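You operate a simulated robot arm through the tools that you are given. There is no shell and no other tool.

You are at the controls of a simulated robot arm. One attempt, no reset.

## Task
Dock the blue breaker and test it on MEDIUM.
Fine: dock it before you switch on; one press of the orange key; leave it docked with the tester on.

Only the result counts: the job must be done as asked and must still hold three seconds after the hand-in. Knocking over, shifting, dropping, spilling or breaking anything else fails it.

## Robot
A 7-joint arm with a two-finger parallel gripper, fixed in place. Base frame: the origin is on the floor under the middle of its stand, x ahead of it, y to its left, z up. Lengths are in cm, angles in rad, forces in N, time in s.
With the tool pointing down near the work surface it reaches from about 42 to 90 cm from the base axis. Its first joint turns from -2.496 to 2.496 rad. Payload 3 kg.
The TCP is the grasp point between the finger pads, 3 cm short of the fingertips. In the tool frame z runs along the fingers and y along their closing line. Largest opening 9.4 cm; finger width 2.8, thickness 1; the body of the gripper, 5 by 9.6 cm, starts 5.5 cm behind the TCP.
Orientation is that of the tool frame in the base frame, as a unit quaternion [x, y, z, w]. With the fingers straight down and closing along the base's y, the tool's x points along the base's -x, its y along +y and its z along -z.

## Interface
- The arm moves only by the tool jog_arm. Its argument "commands" is a list of rows, each a list of 7 numbers: the turn, a rotation vector about the tool's x, y, z in rad, then the shift along the tool's x, y, z in cm, then the finger opening in cm, from 0 to 9.4. In form: [[ax, ay, az, x, y, z, jaw], ...]. A call has 1 to 20 rows; each row shifts and turns the commanded pose from where the row before left it, along the tool's axes as they then stand. Each row takes 0.2 s and may step no farther than 5 cm and 0.15 rad from the row before; otherwise, or with a gripper value out of range, the whole call is refused. Where a pose cannot be reached the arm comes as near as it can. A force on the tool above 90 N (or 10 N above the force at the start of the call, whichever is more), or a blocked arm, ends the call early, and 0.2 s more pass. Each finger travels about 7.2 cm/s and halts on what it meets, pressing with about 33 N; the grip force reading is that of the motor and also rises with nothing between the fingers. The clock runs only during rows and for 0.2 s after the last one: add rows that do not move to give the fingers time. The reply holds the time, the measured pose of the TCP, the force on the tool along the base axes, the opening and the grip force, in the units named above and with some noise, with the torque about the TCP (base axes, N m) and any sound that the robot's microphone picked up, and new pictures: "pictures" is both (left out), scene, wrist or none.
- Cameras (640 x 400 px; columns grow to the right, rows downward): "scene" is fixed at [22.17, -65.04, 161.71]; the picture's right is [0.75, -0.66, 0.00], its down [-0.42, -0.47, -0.77] and it looks along [0.51, 0.58, -0.63] (base axes); focal length 312 px, centre (320, 200). "wrist" rides on the gripper at [7.6, 1.4, -10.3] in the tool frame; the picture's right is [-0.18, 0.98, 0.00], its down [-0.75, -0.14, -0.64] and it looks along [-0.63, -0.12, 0.77] (tool axes); focal length 243 px, centre (320, 200). There is no depth. A picture from a camera that has moved, and an enlarged one, comes with that camera's place and axes in the base frame and with its lens.
- inspect(camera, box): a new picture of the part [left, top, right, bottom] of that camera's present view, enlarged. No time passes.
- finish_job(): hands the job in; it is judged then, once.

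Places have to be worked out from the pictures, the camera data and where the tool is seen. Open the gripper and draw the arm clear of the work before you hand the job in, unless the task says otherwise.

The tools are called after "Call:" by a JSON object that holds its "name" and its "arguments". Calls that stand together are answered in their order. jog_arm: Moves the arm, as the interface text tells. Its arguments: {"type":"object","properties":{"commands":{"type":"array"},"pictures":{"type":"string","enum":["both","scene","wrist","none"]}},"required":["commands"]} The other tools are called the same way: inspect (camera, box) takes an enlarged picture of a part of a camera's view; finish_job () hands the job in.

At the start:

```text
t: 0.0
ee_pos: [59.73, 21.71, 113.83]
orientation: [-0.001, 1.0, 0.0, 0.0]
contact_force: [-0.4, -0.9, -0.9]
wrist_torque: [0.02, -0.01, -0.01]
width: 9.4
grasp_force: 0.1
```

scene: 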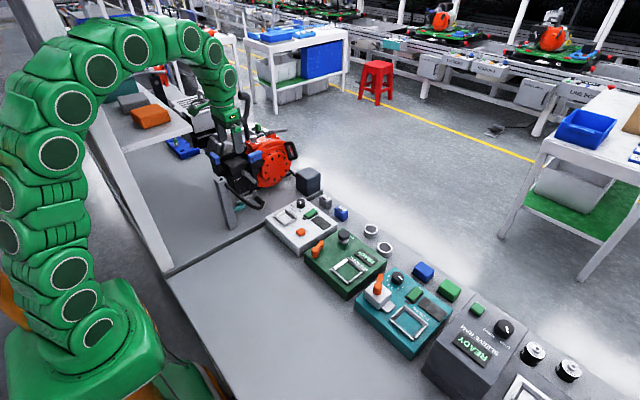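
wrist: 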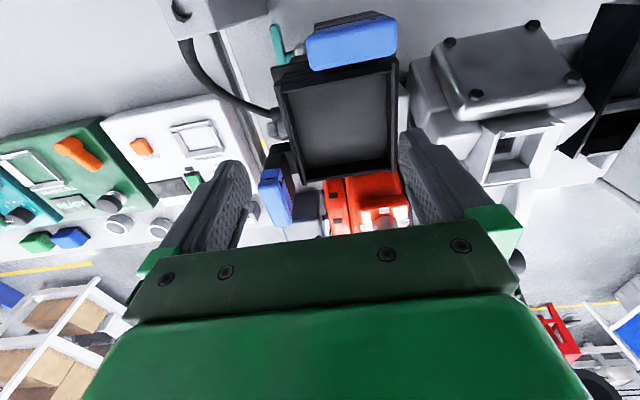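

I start by enlarging the scene picture around the testers to understand what is on the bench.

Call:
{"name": "inspect", "arguments": {"camera": "scene", "box": [260, 160, 420, 260]}}

Call:
{"name": "inspect", "arguments": {"camera": "scene", "box": [340, 240, 500, 340]}}

Call:
{"name": "inspect", "arguments": {"camera": "scene", "box": [420, 280, 600, 400]}}

Call:
{"name": "inspect", "arguments": {"camera": "wrist", "box": [0, 80, 280, 280]}}

```text
4.00 times, centred on (340, 210) of scene
camera zoom: at [22.17, -65.04, 161.71], right [0.75, -0.66, 0.0], down [-0.42, -0.47, -0.77], along [0.51, 0.58, -0.63], focal length 1248 px, centre (240, 160)
```

zoom: 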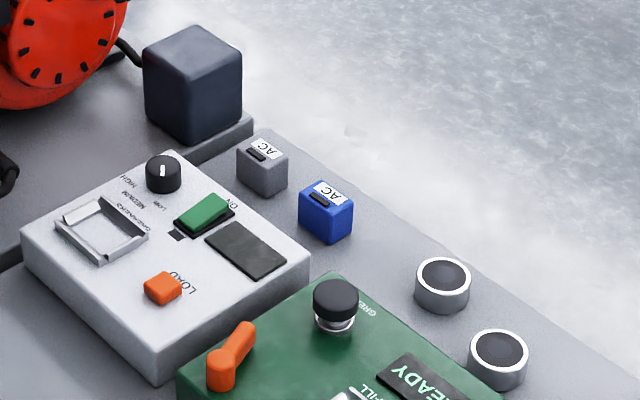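

```text
4.00 times, centred on (420, 290) of scene
camera zoom: at [22.17, -65.04, 161.71], right [0.75, -0.66, 0.0], down [-0.42, -0.47, -0.77], along [0.51, 0.58, -0.63], focal length 1248 px, centre (-80, -160)
```

zoom: 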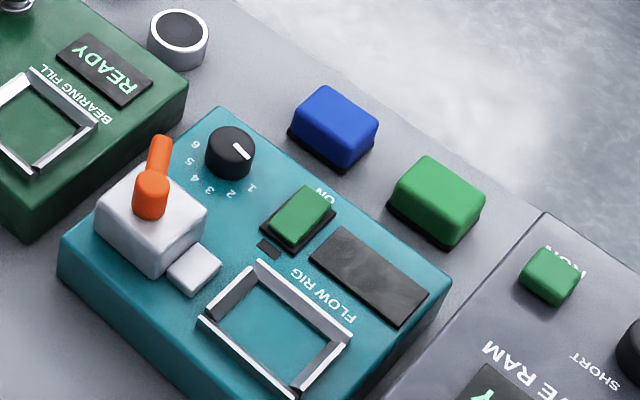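

```text
3.33 times, centred on (510, 340) of scene
camera zoom: at [22.17, -65.04, 161.71], right [0.75, -0.66, 0.0], down [-0.42, -0.47, -0.77], along [0.51, 0.58, -0.63], focal length 1040 px, centre (-313, -267)
```

zoom: 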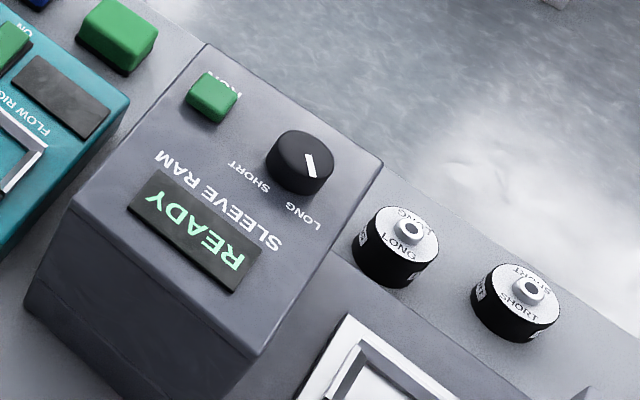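

```text
2.00 times, centred on (140, 180) of wrist
camera zoom: at [52.07, 23.25, 124.08], right [0.18, 0.98, 0.0], down [0.75, -0.14, 0.64], along [0.63, -0.12, -0.77], focal length 485 px, centre (680, 240)
```

zoom: 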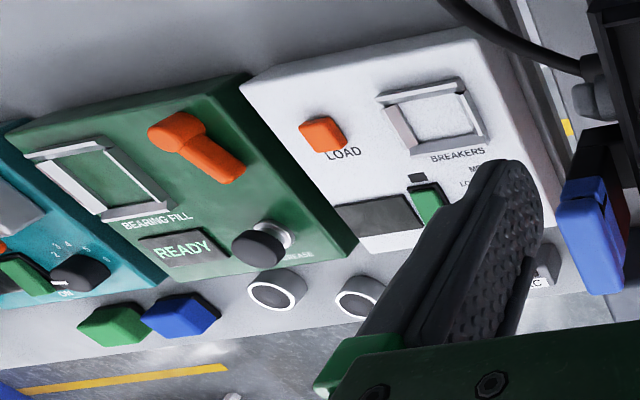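

The orange LOAD key triangulates to about [65.9, -5.5, 88] from both cameras, so the white BREAKERS tester top is near z = 87.5; the blue breaker seems to be near x = 88, y = -3. I shift the hand sideways at height to look at the tester from above.

Call:
{"name": "jog_arm", "arguments": {"commands": [[0, 0, 0, 0.5, -4.2, 0.3, 9.4], [0, 0, 0, 0.5, -4.2, 0.3, 9.4], [0, 0, 0, 0.5, -4.2, 0.3, 9.4], [0, 0, 0, 0.5, -4.2, 0.3, 9.4], [0, 0, 0, 0, 0, 0, 9.4]], "pictures": "both"}}

```text
t: 1.2
ee_pos: [57.64, 4.95, 112.66]
orientation: [0.0, 1.0, 0.001, 0.0]
contact_force: [0.1, 0.8, 0.3]
wrist_torque: [0.03, -0.01, -0.01]
width: 9.41
grasp_force: 0.1
camera wrist: at [50.0, 6.47, 122.93], right [0.18, 0.98, 0.0], down [0.75, -0.14, 0.64], along [0.63, -0.12, -0.77], focal length 243 px, centre (320, 200)
```

scene: 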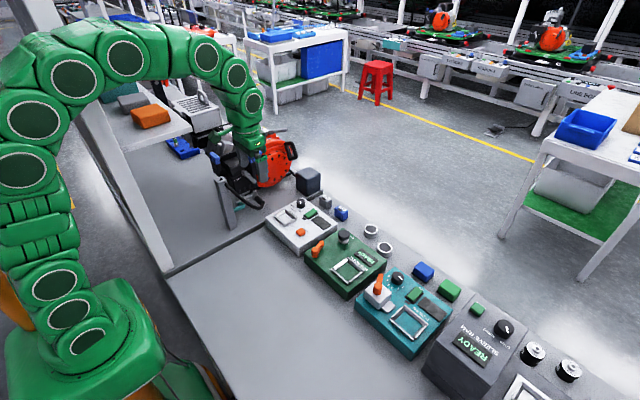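
wrist: 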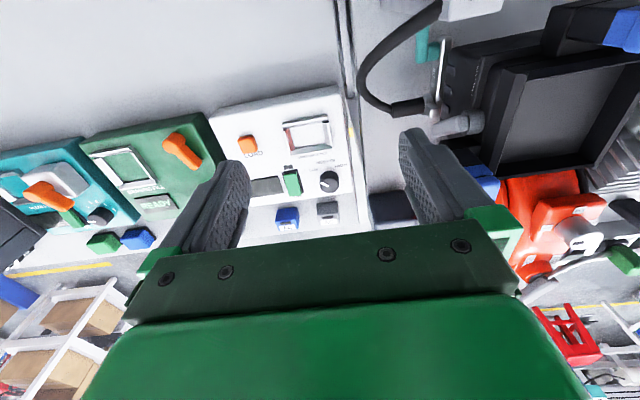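

Now the whole tester and both breakers show between the fingers in the wrist picture. I enlarge it for the details.

Call:
{"name": "inspect", "arguments": {"camera": "wrist", "box": [210, 80, 370, 180]}}

Call:
{"name": "inspect", "arguments": {"camera": "wrist", "box": [240, 150, 400, 250]}}

Call:
{"name": "inspect", "arguments": {"camera": "scene", "box": [260, 190, 340, 250]}}

Call:
{"name": "inspect", "arguments": {"camera": "scene", "box": [300, 180, 364, 228]}}

```text
4.00 times, centred on (290, 130) of wrist
camera zoom: at [50.0, 6.47, 122.93], right [0.18, 0.98, 0.0], down [0.75, -0.14, 0.64], along [0.63, -0.12, -0.77], focal length 970 px, centre (440, 480)
```

zoom: 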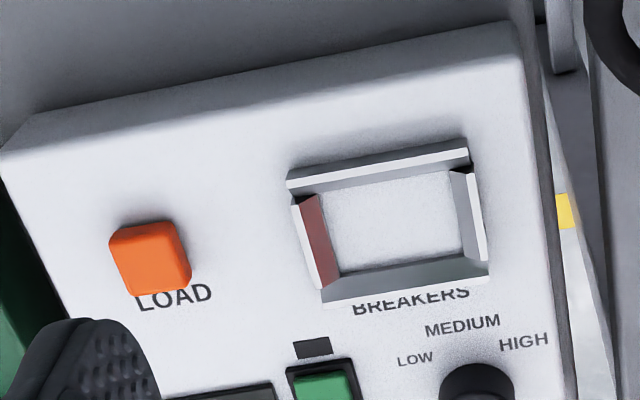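

```text
4.00 times, centred on (320, 200) of wrist
camera zoom: at [50.0, 6.47, 122.93], right [0.18, 0.98, 0.0], down [0.75, -0.14, 0.64], along [0.63, -0.12, -0.77], focal length 970 px, centre (320, 200)
```

zoom: 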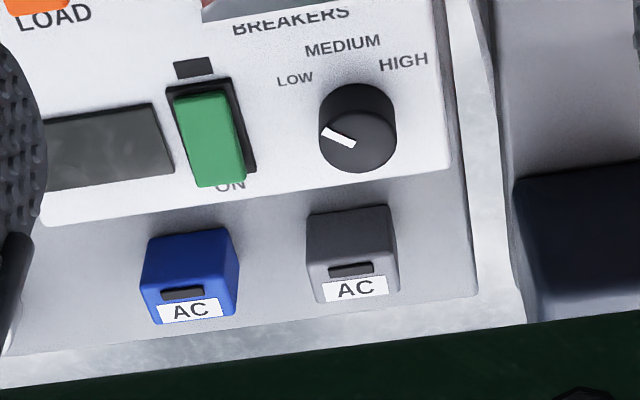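

```text
6.67 times, centred on (300, 220) of scene
camera zoom: at [22.17, -65.04, 161.71], right [0.75, -0.66, 0.0], down [-0.42, -0.47, -0.77], along [0.51, 0.58, -0.63], focal length 2080 px, centre (453, 67)
```

zoom: 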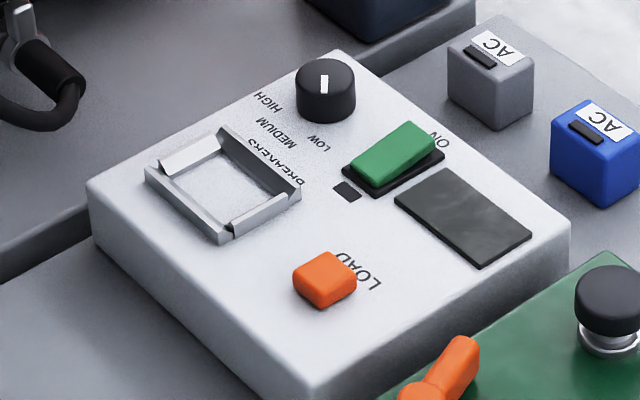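

```text
8.33 times, centred on (332, 204) of scene
camera zoom: at [22.17, -65.04, 161.71], right [0.75, -0.66, 0.0], down [-0.42, -0.47, -0.77], along [0.51, 0.58, -0.63], focal length 2600 px, centre (220, 167)
```

zoom: 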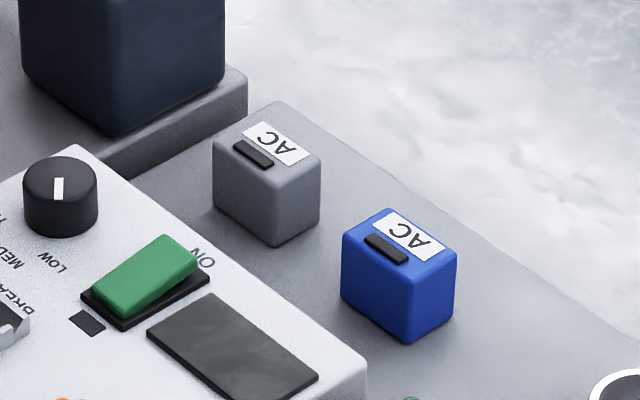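

Triangulating: knob top ≈ (73.5, 3.6, 91), pointer at LOW about 50° away from MEDIUM (which lies straight toward -x); socket frame centre ≈ (65.2, 1.75), switch ≈ (72.9, -2.6), LOAD ≈ (64.6, -7.3), blue breaker ≈ (83.7, -6.7). I move above the knob, staying 10 cm over it, to refine.

Call:
{"name": "jog_arm", "arguments": {"commands": [[0, 0, 0, -3.965, -0.345, 2.665, 7], [0, 0, 0, -3.965, -0.345, 2.665, 6], [0, 0, 0, -3.965, -0.345, 2.665, 5.2], [0, 0, 0, -3.965, -0.345, 2.665, 5.2], [0, 0, 0, 0, 0, 0, 5.2]], "pictures": "both"}}

```text
t: 2.4
ee_pos: [73.51, 3.47, 101.99]
orientation: [0.001, 1.0, 0.001, 0.001]
contact_force: [0.5, 0.5, -0.9]
wrist_torque: [0.0, -0.02, 0.02]
width: 5.18
grasp_force: 0.1
camera wrist: at [65.89, 5.04, 112.22], right [0.19, 0.98, 0.0], down [0.75, -0.14, 0.64], along [0.63, -0.12, -0.77], focal length 243 px, centre (320, 200)
```

scene: 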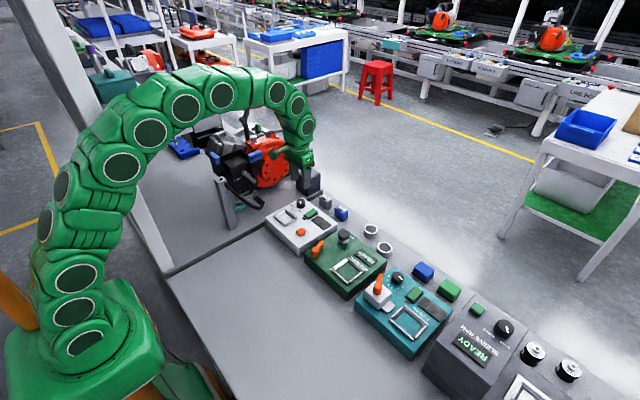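
wrist: 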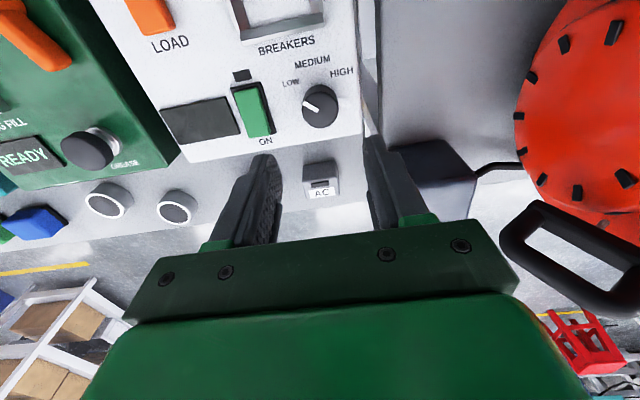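

The knob lies ahead between the fingers. I enlarge to refine the knob's centre and the pointer angle.

Call:
{"name": "inspect", "arguments": {"camera": "wrist", "box": [230, 20, 390, 120]}}

Call:
{"name": "inspect", "arguments": {"camera": "wrist", "box": [240, 100, 400, 200]}}

Call:
{"name": "inspect", "arguments": {"camera": "scene", "box": [260, 180, 340, 230]}}

```text
4.00 times, centred on (310, 70) of wrist
camera zoom: at [65.89, 5.04, 112.22], right [0.19, 0.98, 0.0], down [0.75, -0.14, 0.64], along [0.63, -0.12, -0.77], focal length 970 px, centre (360, 720)
```

zoom: 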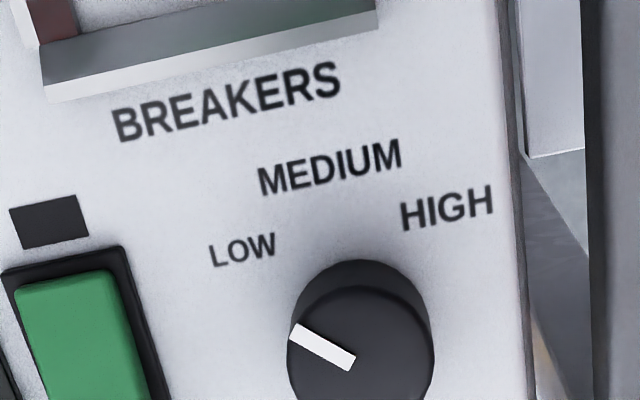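

```text
4.00 times, centred on (320, 150) of wrist
camera zoom: at [65.89, 5.04, 112.22], right [0.19, 0.98, 0.0], down [0.75, -0.14, 0.64], along [0.63, -0.12, -0.77], focal length 970 px, centre (320, 400)
```

zoom: 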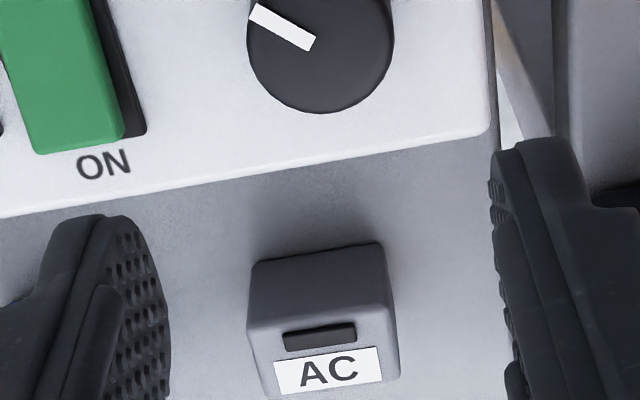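

```text
8.00 times, centred on (300, 205) of scene
camera zoom: at [22.17, -65.04, 161.71], right [0.75, -0.66, 0.0], down [-0.42, -0.47, -0.77], along [0.51, 0.58, -0.63], focal length 2496 px, centre (480, 160)
```

zoom: 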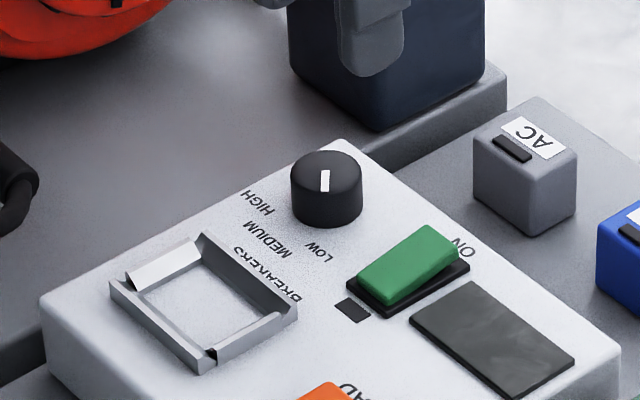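

The knob centre refines to (73.35, 3.6), top ≈ 91, panel ≈ 89.2. I descend to TCP z ≈ 92.8 (tips ~0.6 cm over the panel) with the jaw at 5.2, straddling the knob.

Call:
{"name": "jog_arm", "arguments": {"commands": [[0, 0, 0, 0.15, 0.13, 3.2, 5.2], [0, 0, 0, 0, 0, 3.0, 5.2], [0, 0, 0, 0, 0, 1.5, 5.2], [0, 0, 0, 0, 0, 1.5, 5.2], [0, 0, 0, 0, 0, 0, 5.2]], "pictures": "both"}}

```text
t: 3.6
ee_pos: [73.39, 3.64, 92.82]
orientation: [-0.001, 1.0, 0.0, 0.001]
contact_force: [-0.3, 0.2, -0.3]
wrist_torque: [-0.01, 0.01, 0.01]
width: 5.21
grasp_force: 0.1
camera wrist: at [65.78, 5.19, 103.05], right [0.18, 0.98, 0.0], down [0.75, -0.14, 0.64], along [0.63, -0.12, -0.77], focal length 243 px, centre (320, 200)
```

scene: 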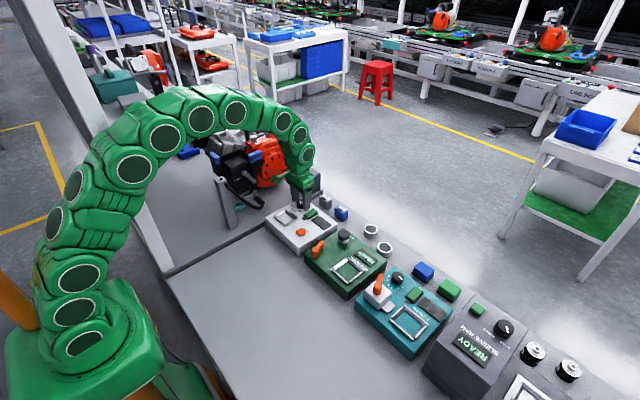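
wrist: 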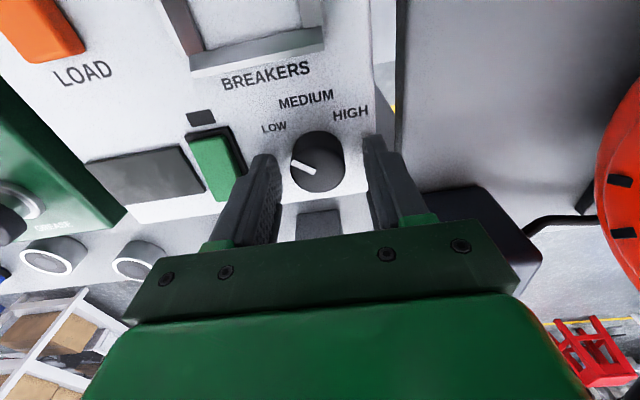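

Call:
{"name": "inspect", "arguments": {"camera": "wrist", "box": [240, 110, 400, 210]}}

Call:
{"name": "inspect", "arguments": {"camera": "scene", "box": [270, 180, 350, 230]}}

```text
4.00 times, centred on (320, 160) of wrist
camera zoom: at [65.78, 5.19, 103.05], right [0.18, 0.98, 0.0], down [0.75, -0.14, 0.64], along [0.63, -0.12, -0.77], focal length 970 px, centre (320, 360)
```

zoom: 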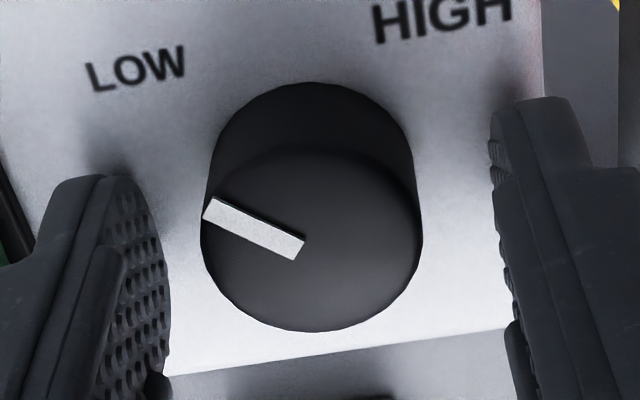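

```text
8.00 times, centred on (310, 205) of scene
camera zoom: at [22.17, -65.04, 161.71], right [0.75, -0.66, 0.0], down [-0.42, -0.47, -0.77], along [0.51, 0.58, -0.63], focal length 2496 px, centre (400, 160)
```

zoom: 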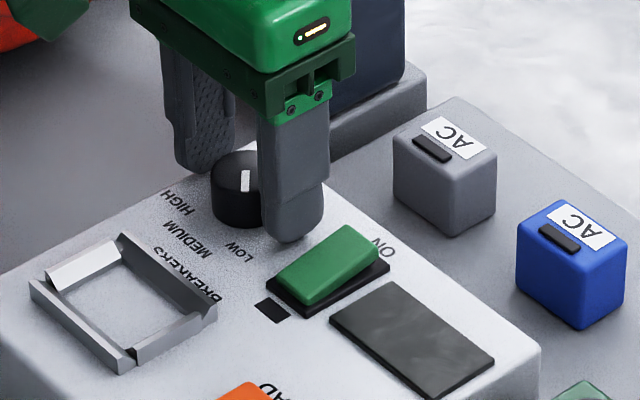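

The fingers straddle the knob symmetrically. I close on it and check the grip.

Call:
{"name": "jog_arm", "arguments": {"commands": [[0, 0, 0, 0, 0, 0, 2.6], [0, 0, 0, 0, 0, 0, 2.6], [0, 0, 0, 0, 0, 0, 2.6]], "pictures": "wrist"}}

```text
t: 4.4
ee_pos: [73.29, 3.56, 92.85]
orientation: [0.001, 1.0, 0.0, 0.0]
contact_force: [1.6, -13.6, -1.8]
wrist_torque: [-0.46, -0.12, 0.0]
width: 3.12
grasp_force: 44.1
camera wrist: at [65.78, 5.11, 103.05], right [0.19, 0.98, 0.0], down [0.75, -0.14, 0.64], along [0.63, -0.12, -0.77], focal length 243 px, centre (320, 200)
```

wrist: 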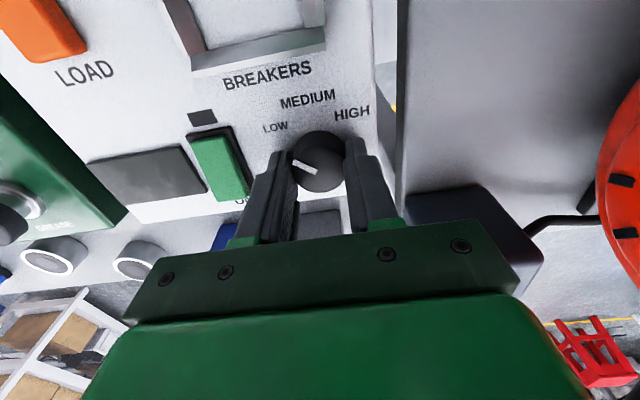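

The knob is held (opening 3.12) with a small side load, so I shift 0.08 cm to relieve it and turn clockwise about 0.87 rad toward MEDIUM.

Call:
{"name": "jog_arm", "arguments": {"commands": [[0, 0, 0, 0, -0.08, 0, 2.6], [0, 0, 0.145, 0, 0, 0, 2.6], [0, 0, 0.145, 0, 0, 0, 2.6], [0, 0, 0.145, 0, 0, 0, 2.6], [0, 0, 0.145, 0, 0, 0, 2.6], [0, 0, 0.145, 0, 0, 0, 2.6], [0, 0, 0.145, 0, 0, 0, 2.6], [0, 0, 0, 0, 0, 0, 2.6]], "pictures": "both"}}

```text
t: 6.2
ee_pos: [73.3, 3.57, 92.94]
orientation: [0.423, 0.906, 0.0, 0.0]
contact_force: [-10.9, -31.8, 5.6]
wrist_torque: [-1.06, 0.12, 0.09]
width: 3.12
grasp_force: 45.3
camera wrist: at [69.54, 10.33, 103.05], right [0.87, 0.49, 0.0], down [0.38, -0.67, 0.64], along [0.31, -0.56, -0.77], focal length 243 px, centre (320, 200)
```

scene: 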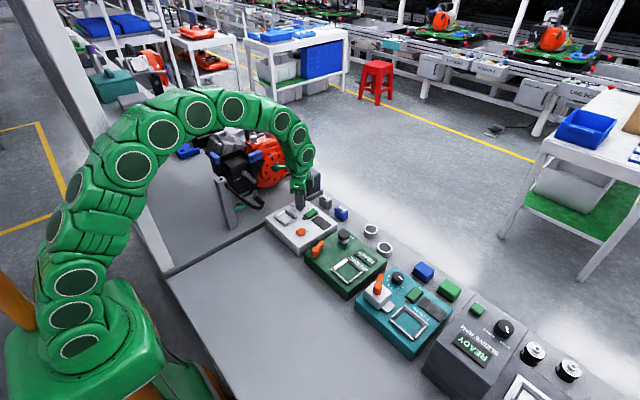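
wrist: 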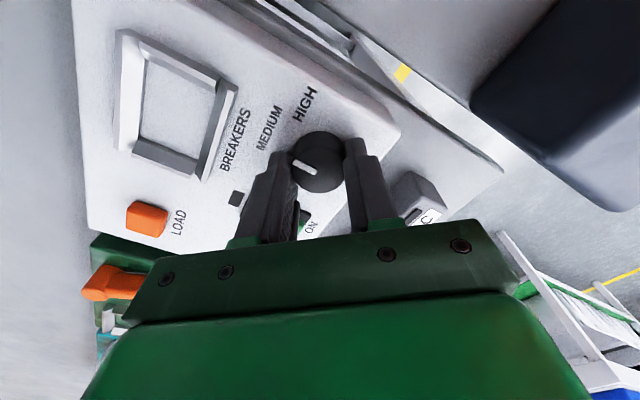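

The hand turned 0.87 rad; there is some side load. I enlarge to see where the pointer stands.

Call:
{"name": "inspect", "arguments": {"camera": "wrist", "box": [220, 80, 380, 180]}}

Call:
{"name": "inspect", "arguments": {"camera": "scene", "box": [270, 180, 350, 230]}}

```text
4.00 times, centred on (300, 130) of wrist
camera zoom: at [69.54, 10.33, 103.05], right [0.87, 0.49, 0.0], down [0.38, -0.67, 0.64], along [0.31, -0.56, -0.77], focal length 970 px, centre (400, 480)
```

zoom: 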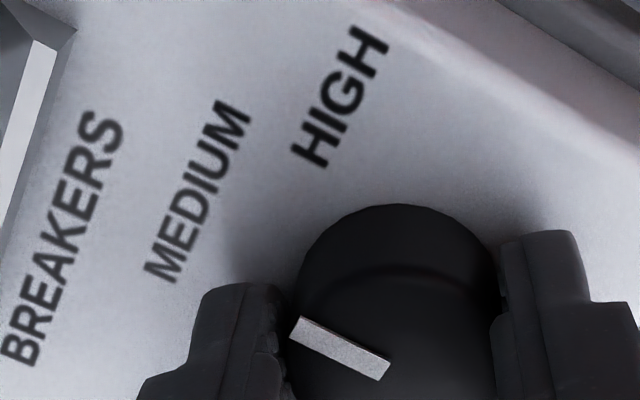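

```text
8.00 times, centred on (310, 205) of scene
camera zoom: at [22.17, -65.04, 161.71], right [0.75, -0.66, 0.0], down [-0.42, -0.47, -0.77], along [0.51, 0.58, -0.63], focal length 2496 px, centre (400, 160)
```

zoom: 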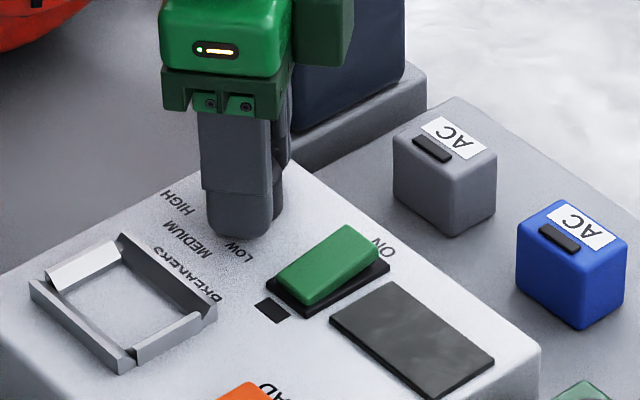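

The pointer direction works out to within ~1° of -x, i.e. at MEDIUM. I release, rise straight up, and check it stays there.

Call:
{"name": "jog_arm", "arguments": {"commands": [[0, 0, 0, 0, 0, 0, 5.0], [0, 0, 0, 0, 0, 0, 5.0], [0, 0, 0, 0, 0, -2.5, 5.0], [0, 0, 0, 0, 0, -3.5, 5.0], [0, 0, -0.145, 0, 0, -1, 5.0], [0, 0, -0.145, 0, 0, -1, 5.0], [0, 0, -0.145, 0, 0, -1, 5.0], [0, 0, -0.145, 0, 0, -1, 5.0], [0, 0, -0.145, 0, 0, 0, 5.0], [0, 0, -0.145, 0, 0, 0, 5.0], [0, 0, 0, 0, 0, 0, 5.0]], "pictures": "both"}}

```text
t: 8.6
ee_pos: [73.37, 3.58, 102.73]
orientation: [0.0, 1.0, 0.0, 0.0]
contact_force: [0.6, 1.1, 0.4]
wrist_torque: [-0.01, 0.0, 0.0]
width: 5.02
grasp_force: 0.1
camera wrist: at [65.73, 5.13, 113.03], right [0.18, 0.98, 0.0], down [0.75, -0.14, 0.64], along [0.63, -0.12, -0.77], focal length 243 px, centre (320, 200)
```

scene: 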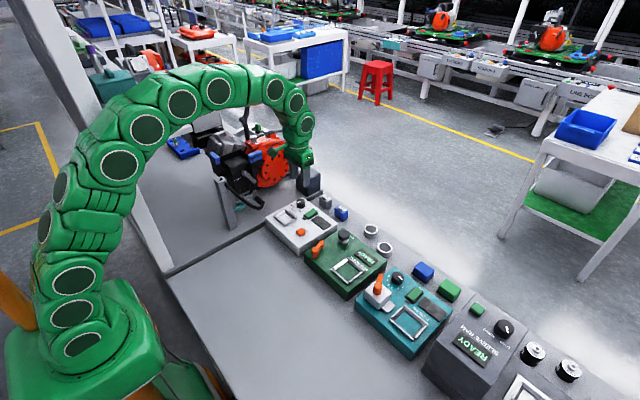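
wrist: 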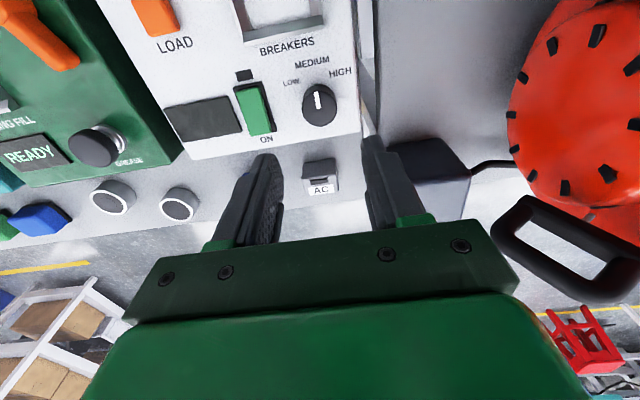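

Call:
{"name": "inspect", "arguments": {"camera": "wrist", "box": [230, 20, 390, 120]}}

Call:
{"name": "inspect", "arguments": {"camera": "scene", "box": [270, 180, 350, 230]}}

```text
4.00 times, centred on (310, 70) of wrist
camera zoom: at [65.73, 5.13, 113.03], right [0.18, 0.98, 0.0], down [0.75, -0.14, 0.64], along [0.63, -0.12, -0.77], focal length 970 px, centre (360, 720)
```

zoom: 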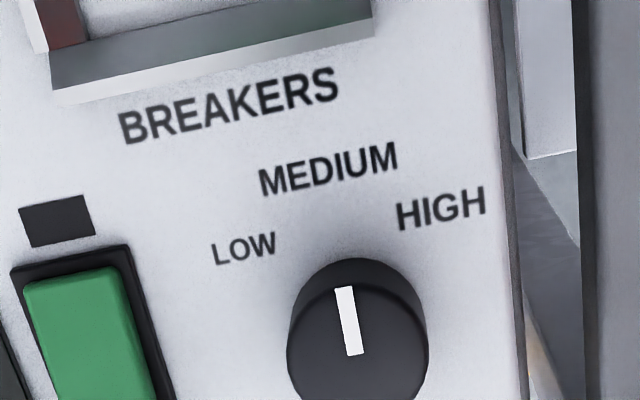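

```text
8.00 times, centred on (310, 205) of scene
camera zoom: at [22.17, -65.04, 161.71], right [0.75, -0.66, 0.0], down [-0.42, -0.47, -0.77], along [0.51, 0.58, -0.63], focal length 2496 px, centre (400, 160)
```

zoom: 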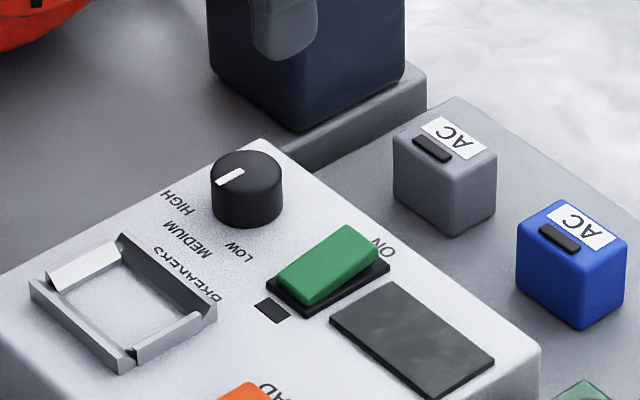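

The pointer now sits exactly on MEDIUM and the switch/indicator are still off. Next I move over toward the blue breaker with the jaw open to look at it closely.

Call:
{"name": "jog_arm", "arguments": {"commands": [[0, 0, 0, -1.87, -3.43, 0.57, 7], [0, 0, 0, -1.87, -3.43, 0.57, 9.4], [0, 0, 0, -1.87, -3.43, 0.57, 9.4], [0, 0, 0, 0, 0, 0, 9.4]], "pictures": "wrist"}}

Call:
{"name": "inspect", "arguments": {"camera": "wrist", "box": [240, 90, 400, 190]}}

Call:
{"name": "inspect", "arguments": {"camera": "scene", "box": [310, 185, 374, 225]}}

```text
t: 9.6
ee_pos: [78.78, -6.71, 101.2]
orientation: [0.001, 1.0, 0.0, 0.0]
contact_force: [0.4, -0.1, 0.0]
wrist_torque: [-0.01, 0.0, -0.02]
width: 9.4
grasp_force: 0.1
camera wrist: at [71.26, -5.21, 111.38], right [0.18, 0.98, 0.0], down [0.75, -0.14, 0.64], along [0.63, -0.12, -0.77], focal length 243 px, centre (320, 200)
```

wrist: 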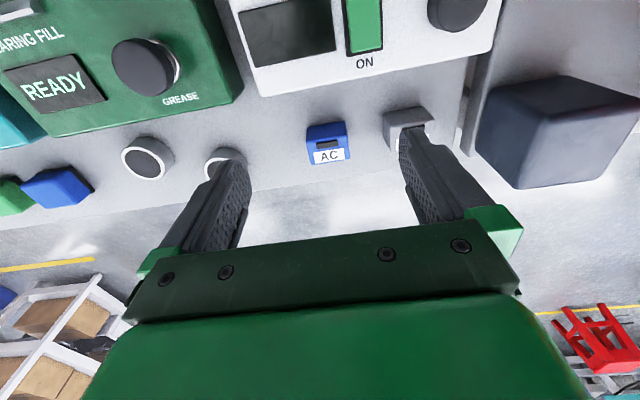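

```text
4.00 times, centred on (320, 140) of wrist
camera zoom: at [71.26, -5.21, 111.38], right [0.18, 0.98, 0.0], down [0.75, -0.14, 0.64], along [0.63, -0.12, -0.77], focal length 970 px, centre (320, 440)
```

zoom: 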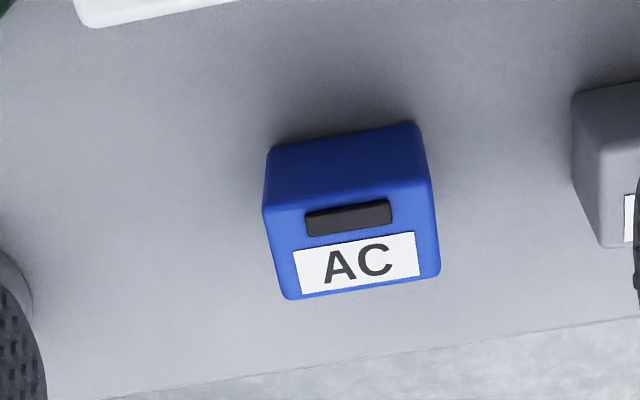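

```text
10.00 times, centred on (342, 205) of scene
camera zoom: at [22.17, -65.04, 161.71], right [0.75, -0.66, 0.0], down [-0.42, -0.47, -0.77], along [0.51, 0.58, -0.63], focal length 3120 px, centre (100, 150)
```

zoom: 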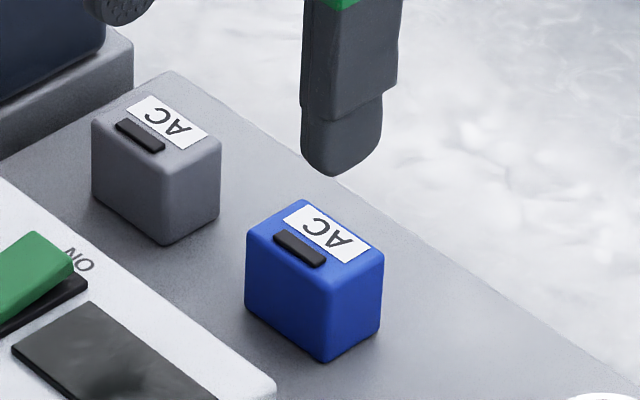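

The blue breaker's top centre is at about (83.7, -6.65, 88.2), 4.2 cm wide in y, 2.8 in x, ~3.6 tall, aligned with the base axes; the grey one's edge is at y ≈ -0.3. I go above it with the jaw at 6.5 and check alignment.

Call:
{"name": "jog_arm", "arguments": {"commands": [[0, 0, 0, -2.46, 0.03, 2.5, 6.5], [0, 0, 0, -2.46, 0.03, 2.5, 6.5], [0, 0, 0, 0, 0, 3.2, 6.5], [0, 0, 0, 0, 0, 0, 6.5]], "pictures": "wrist"}}

Call:
{"name": "inspect", "arguments": {"camera": "wrist", "box": [240, 110, 400, 210]}}

Call:
{"name": "inspect", "arguments": {"camera": "scene", "box": [310, 175, 374, 225]}}

```text
t: 10.6
ee_pos: [83.93, -6.61, 92.93]
orientation: [0.001, 1.0, 0.0, 0.0]
contact_force: [0.0, -0.2, 0.3]
wrist_torque: [0.02, -0.02, -0.02]
width: 6.5
grasp_force: 0.1
camera wrist: at [76.3, -5.12, 103.13], right [0.19, 0.98, 0.0], down [0.75, -0.14, 0.64], along [0.63, -0.12, -0.77], focal length 243 px, centre (320, 200)
```

wrist: 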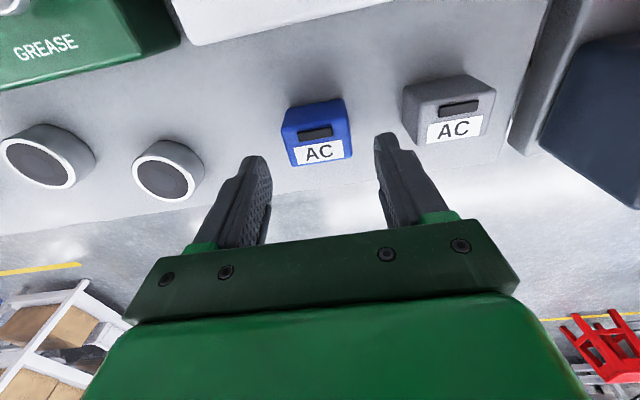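

```text
4.00 times, centred on (320, 160) of wrist
camera zoom: at [76.3, -5.12, 103.13], right [0.19, 0.98, 0.0], down [0.75, -0.14, 0.64], along [0.63, -0.12, -0.77], focal length 970 px, centre (320, 360)
```

zoom: 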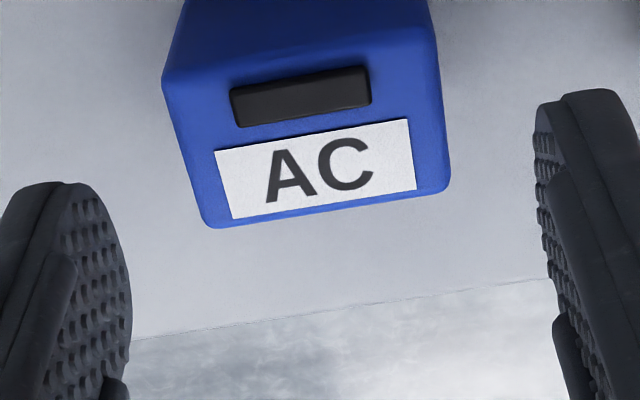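

```text
8.00 times, centred on (342, 200) of scene
camera zoom: at [22.17, -65.04, 161.71], right [0.75, -0.66, 0.0], down [-0.42, -0.47, -0.77], along [0.51, 0.58, -0.63], focal length 2496 px, centre (144, 200)
```

zoom: 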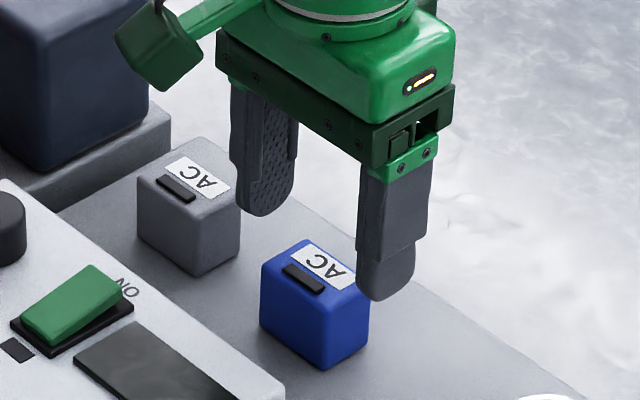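

The breaker centre checks as (83.65, -6.67); I correct x by -0.25, descend so the tips reach ~1.7 cm below its top, and close.

Call:
{"name": "jog_arm", "arguments": {"commands": [[0, 0, 0, 0.26, -0.05, 1.4, 6.5], [0, 0, 0, 0, 0, 1.2, 6.5], [0, 0, 0, 0, 0, 0.8, 6.5], [0, 0, 0, 0, 0, 0, 6.5]], "pictures": "wrist"}}

Call:
{"name": "inspect", "arguments": {"camera": "wrist", "box": [240, 130, 400, 230]}}

Call:
{"name": "inspect", "arguments": {"camera": "scene", "box": [310, 175, 374, 225]}}

```text
t: 11.6
ee_pos: [83.55, -6.72, 89.59]
orientation: [0.001, 1.0, 0.0, 0.0]
contact_force: [0.1, 0.1, -0.7]
wrist_torque: [0.0, -0.06, -0.04]
width: 6.52
grasp_force: 0.0
camera wrist: at [76.02, -5.23, 99.78], right [0.19, 0.98, 0.0], down [0.75, -0.14, 0.64], along [0.63, -0.12, -0.77], focal length 243 px, centre (320, 200)
```

wrist: 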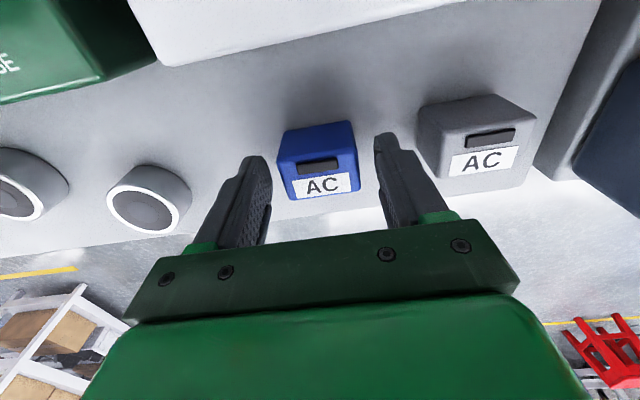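

```text
4.00 times, centred on (320, 180) of wrist
camera zoom: at [76.02, -5.23, 99.78], right [0.19, 0.98, 0.0], down [0.75, -0.14, 0.64], along [0.63, -0.12, -0.77], focal length 970 px, centre (320, 280)
```

zoom: 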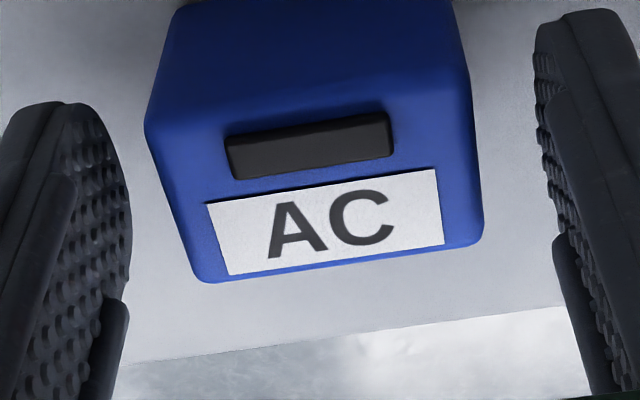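

```text
8.00 times, centred on (342, 200) of scene
camera zoom: at [22.17, -65.04, 161.71], right [0.75, -0.66, 0.0], down [-0.42, -0.47, -0.77], along [0.51, 0.58, -0.63], focal length 2496 px, centre (144, 200)
```

zoom: 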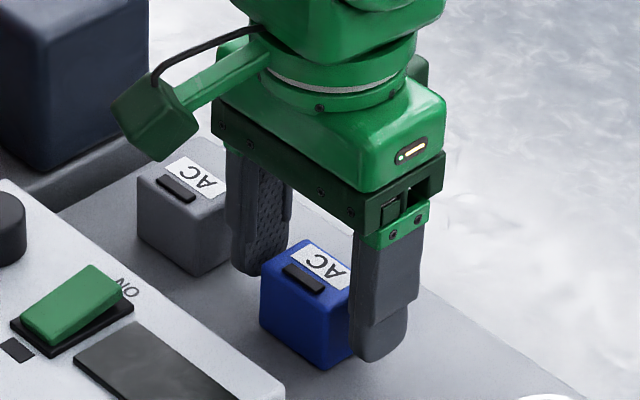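

Alignment is within 0.1 cm. I make a tiny correction and close on the breaker.

Call:
{"name": "jog_arm", "arguments": {"commands": [[0, 0, 0, -0.1, 0.08, 0.05, 6.0], [0, 0, 0, 0, 0, 0, 5.0], [0, 0, 0, 0, 0, 0, 3.5], [0, 0, 0, 0, 0, 0, 3.5], [0, 0, 0, 0, 0, 0, 3.5]], "pictures": "wrist"}}

```text
t: 12.8
ee_pos: [83.76, -6.63, 89.42]
orientation: [0.0, 1.0, 0.0, 0.0]
contact_force: [0.9, 0.2, 0.8]
wrist_torque: [0.11, -0.02, 0.01]
width: 4.32
grasp_force: 32.9
camera wrist: at [76.12, -5.15, 99.72], right [0.19, 0.98, 0.0], down [0.75, -0.14, 0.64], along [0.63, -0.12, -0.77], focal length 243 px, centre (320, 200)
```

wrist: 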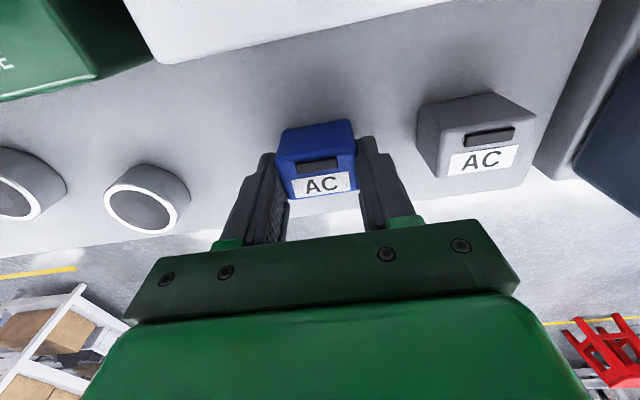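

The breaker is held at 4.32 cm opening. I lift it and carry it toward the socket, stopping where the camera sees the socket frame.

Call:
{"name": "jog_arm", "arguments": {"commands": [[0, 0, 0, 0, 0, -2, 3.5], [0, 0, 0, 0, 0, -4, 3.5], [0, 0, 0, 0, 0, -4, 3.5], [0, 0, 0, 3.69, 2.1, -0.85, 3.5], [0, 0, 0, 3.69, 2.1, -0.85, 3.5], [0, 0, 0, 3.69, 2.1, -0.85, 3.5], [0, 0, 0, 3.69, 2.1, -0.85, 3.5], [0, 0, 0, 0, 0, 0, 3.5]], "pictures": "both"}}

Call:
{"name": "inspect", "arguments": {"camera": "wrist", "box": [230, 0, 390, 100]}}

Call:
{"name": "inspect", "arguments": {"camera": "wrist", "box": [240, 110, 400, 210]}}

Call:
{"name": "inspect", "arguments": {"camera": "scene", "box": [260, 180, 340, 230]}}

```text
t: 14.6
ee_pos: [68.78, 1.74, 102.87]
orientation: [0.002, 1.0, 0.0, -0.001]
contact_force: [0.6, -0.1, -0.3]
wrist_torque: [0.0, 0.0, -0.01]
width: 4.3
grasp_force: 33.5
camera wrist: at [61.24, 3.36, 113.09], right [0.19, 0.98, 0.0], down [0.75, -0.14, 0.64], along [0.63, -0.12, -0.77], focal length 243 px, centre (320, 200)
```

scene: 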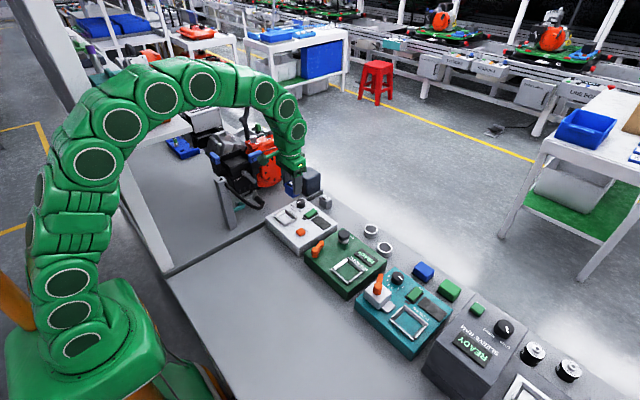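
wrist: 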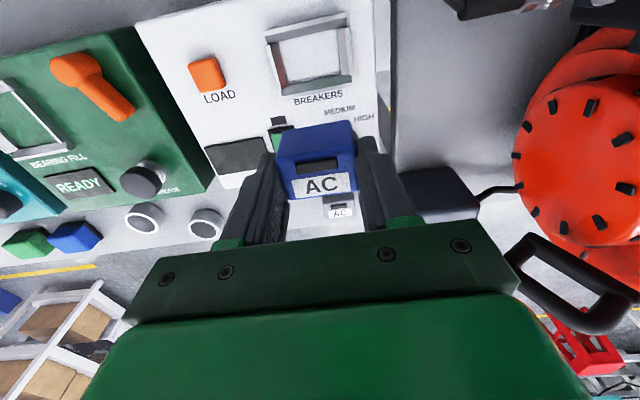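

```text
4.00 times, centred on (310, 50) of wrist
camera zoom: at [61.24, 3.36, 113.09], right [0.19, 0.98, 0.0], down [0.75, -0.14, 0.64], along [0.63, -0.12, -0.77], focal length 970 px, centre (360, 800)
```

zoom: 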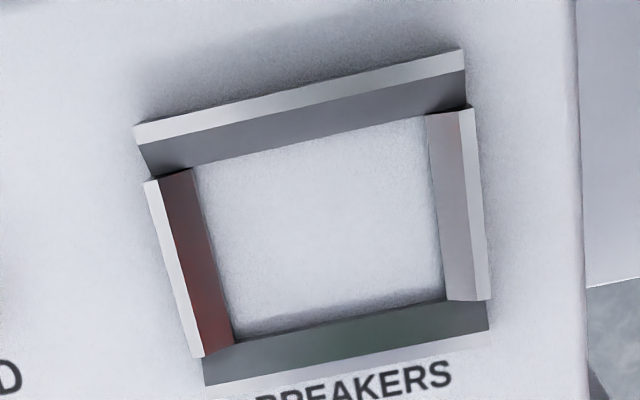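

```text
4.00 times, centred on (320, 160) of wrist
camera zoom: at [61.24, 3.36, 113.09], right [0.19, 0.98, 0.0], down [0.75, -0.14, 0.64], along [0.63, -0.12, -0.77], focal length 970 px, centre (320, 360)
```

zoom: 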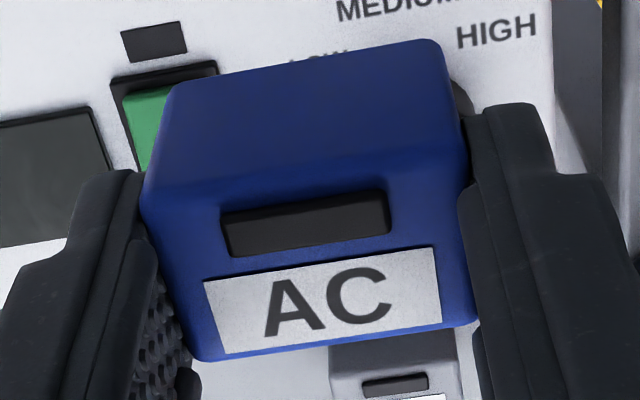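

```text
8.00 times, centred on (300, 205) of scene
camera zoom: at [22.17, -65.04, 161.71], right [0.75, -0.66, 0.0], down [-0.42, -0.47, -0.77], along [0.51, 0.58, -0.63], focal length 2496 px, centre (480, 160)
```

zoom: 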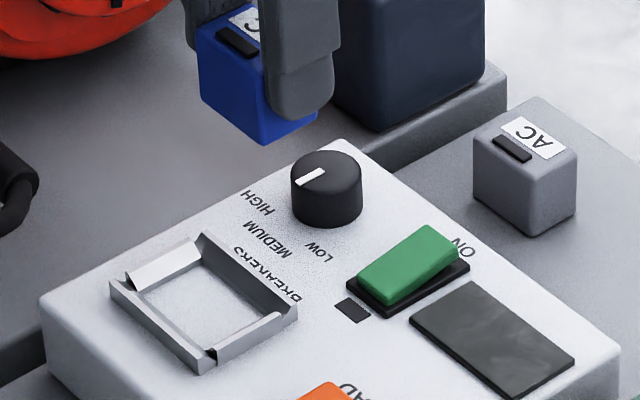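

The socket's floor works out to x 63.35–66.8, y -0.6–4.3 (centre about (65.07, 1.84)) with sloping lead-in walls; the breaker (2.8 × 4.3) fits in the same orientation. I bring it above the socket, bottom still ~2 cm over the rim.

Call:
{"name": "jog_arm", "arguments": {"commands": [[0, 0, 0, 1.87, 0.05, 2.0, 3.5], [0, 0, 0, 1.86, 0.04, 2.0, 3.5], [0, 0, 0, 0, 0, 1.4, 3.5], [0, 0, 0, 0, 0, 0, 3.5], [0, 0, 0, 0, 0, 0, 3.5]], "pictures": "wrist"}}

Call:
{"name": "inspect", "arguments": {"camera": "wrist", "box": [240, 90, 400, 190]}}

Call:
{"name": "inspect", "arguments": {"camera": "scene", "box": [260, 180, 340, 230]}}

```text
t: 15.8
ee_pos: [65.12, 1.84, 97.45]
orientation: [0.001, 1.0, 0.001, 0.0]
contact_force: [0.6, 0.2, -0.3]
wrist_torque: [0.03, 0.02, 0.0]
width: 4.3
grasp_force: 33.1
camera wrist: at [57.61, 3.33, 107.62], right [0.18, 0.98, 0.0], down [0.75, -0.14, 0.64], along [0.63, -0.12, -0.77], focal length 243 px, centre (320, 200)
```

wrist: 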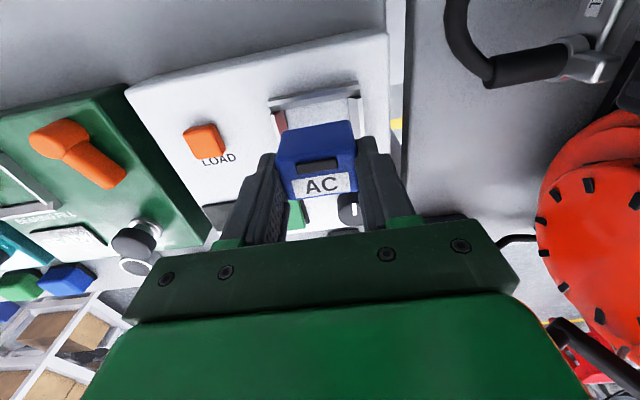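

```text
4.00 times, centred on (320, 140) of wrist
camera zoom: at [57.61, 3.33, 107.62], right [0.18, 0.98, 0.0], down [0.75, -0.14, 0.64], along [0.63, -0.12, -0.77], focal length 970 px, centre (320, 440)
```

zoom: 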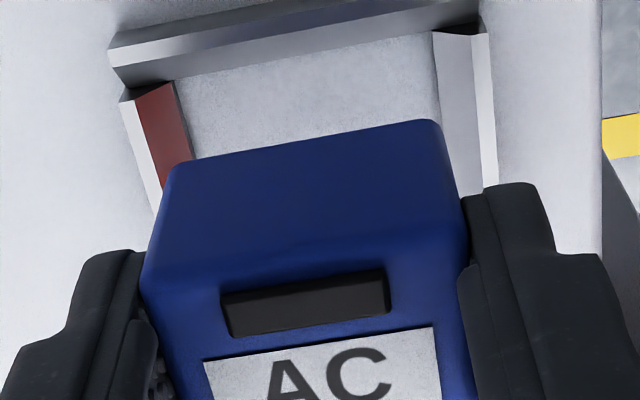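

```text
8.00 times, centred on (300, 205) of scene
camera zoom: at [22.17, -65.04, 161.71], right [0.75, -0.66, 0.0], down [-0.42, -0.47, -0.77], along [0.51, 0.58, -0.63], focal length 2496 px, centre (480, 160)
```

zoom: 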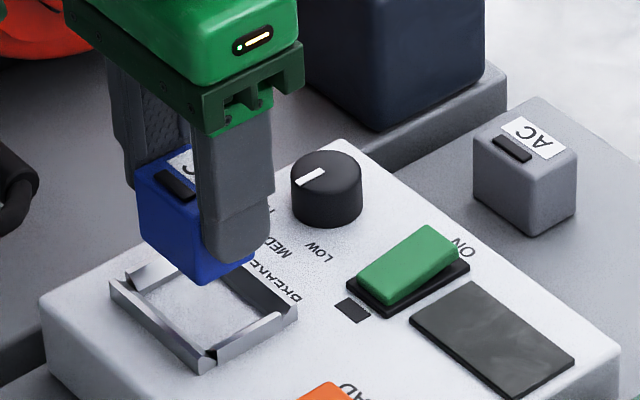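

The breaker is centred over the slot to within ~0.1 cm in both directions. I lower it into the lead-in and watch the force.

Call:
{"name": "jog_arm", "arguments": {"commands": [[0, 0, 0, 0, 0, 1.2, 3.5], [0, 0, 0, 0, 0, 0.9, 3.5], [0, 0, 0, 0, 0, 0.5, 3.5], [0, 0, 0, 0, 0, 0, 3.5]], "pictures": "wrist"}}

Call:
{"name": "inspect", "arguments": {"camera": "scene", "box": [260, 180, 340, 230]}}

Call:
{"name": "inspect", "arguments": {"camera": "wrist", "box": [240, 90, 400, 190]}}

```text
t: 16.8
ee_pos: [65.17, 1.91, 94.94]
orientation: [0.001, 1.0, 0.0, 0.0]
contact_force: [0.9, -0.8, -1.1]
wrist_torque: [0.02, 0.01, 0.0]
width: 4.31
grasp_force: 33.1
camera wrist: at [57.63, 3.34, 105.06], right [0.19, 0.98, 0.0], down [0.75, -0.14, 0.64], along [0.63, -0.12, -0.77], focal length 243 px, centre (320, 200)
```

wrist: 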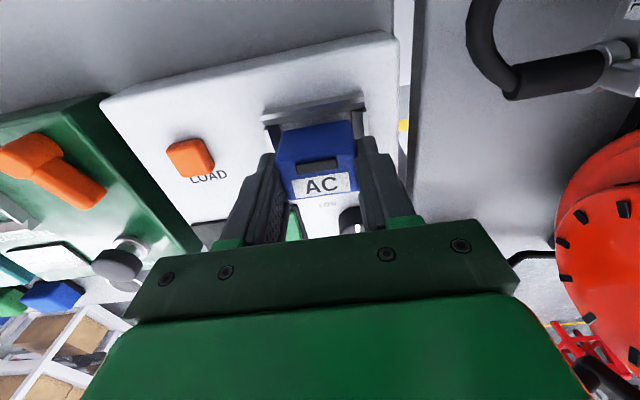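

```text
8.00 times, centred on (300, 205) of scene
camera zoom: at [22.17, -65.04, 161.71], right [0.75, -0.66, 0.0], down [-0.42, -0.47, -0.77], along [0.51, 0.58, -0.63], focal length 2496 px, centre (480, 160)
```

zoom: 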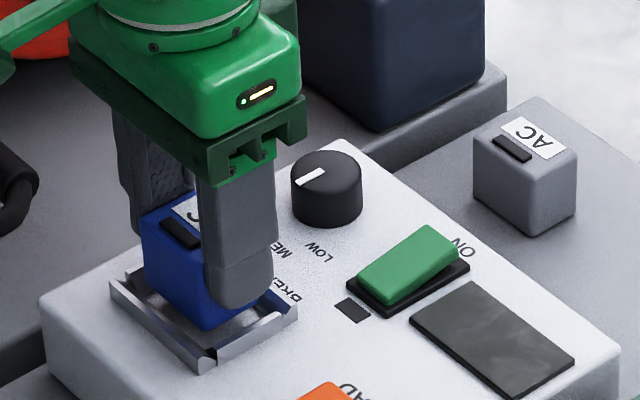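

```text
4.00 times, centred on (320, 140) of wrist
camera zoom: at [57.63, 3.34, 105.06], right [0.19, 0.98, 0.0], down [0.75, -0.14, 0.64], along [0.63, -0.12, -0.77], focal length 970 px, centre (320, 440)
```

zoom: 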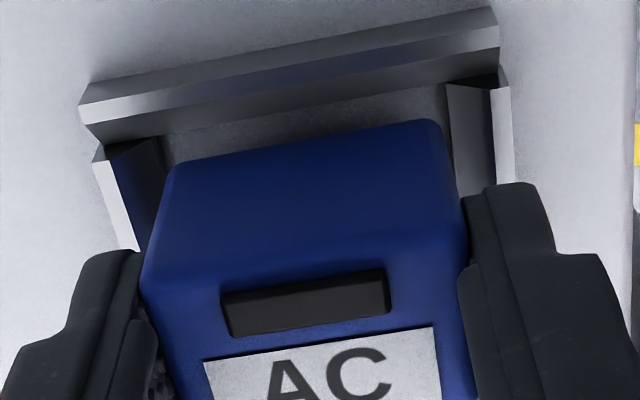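

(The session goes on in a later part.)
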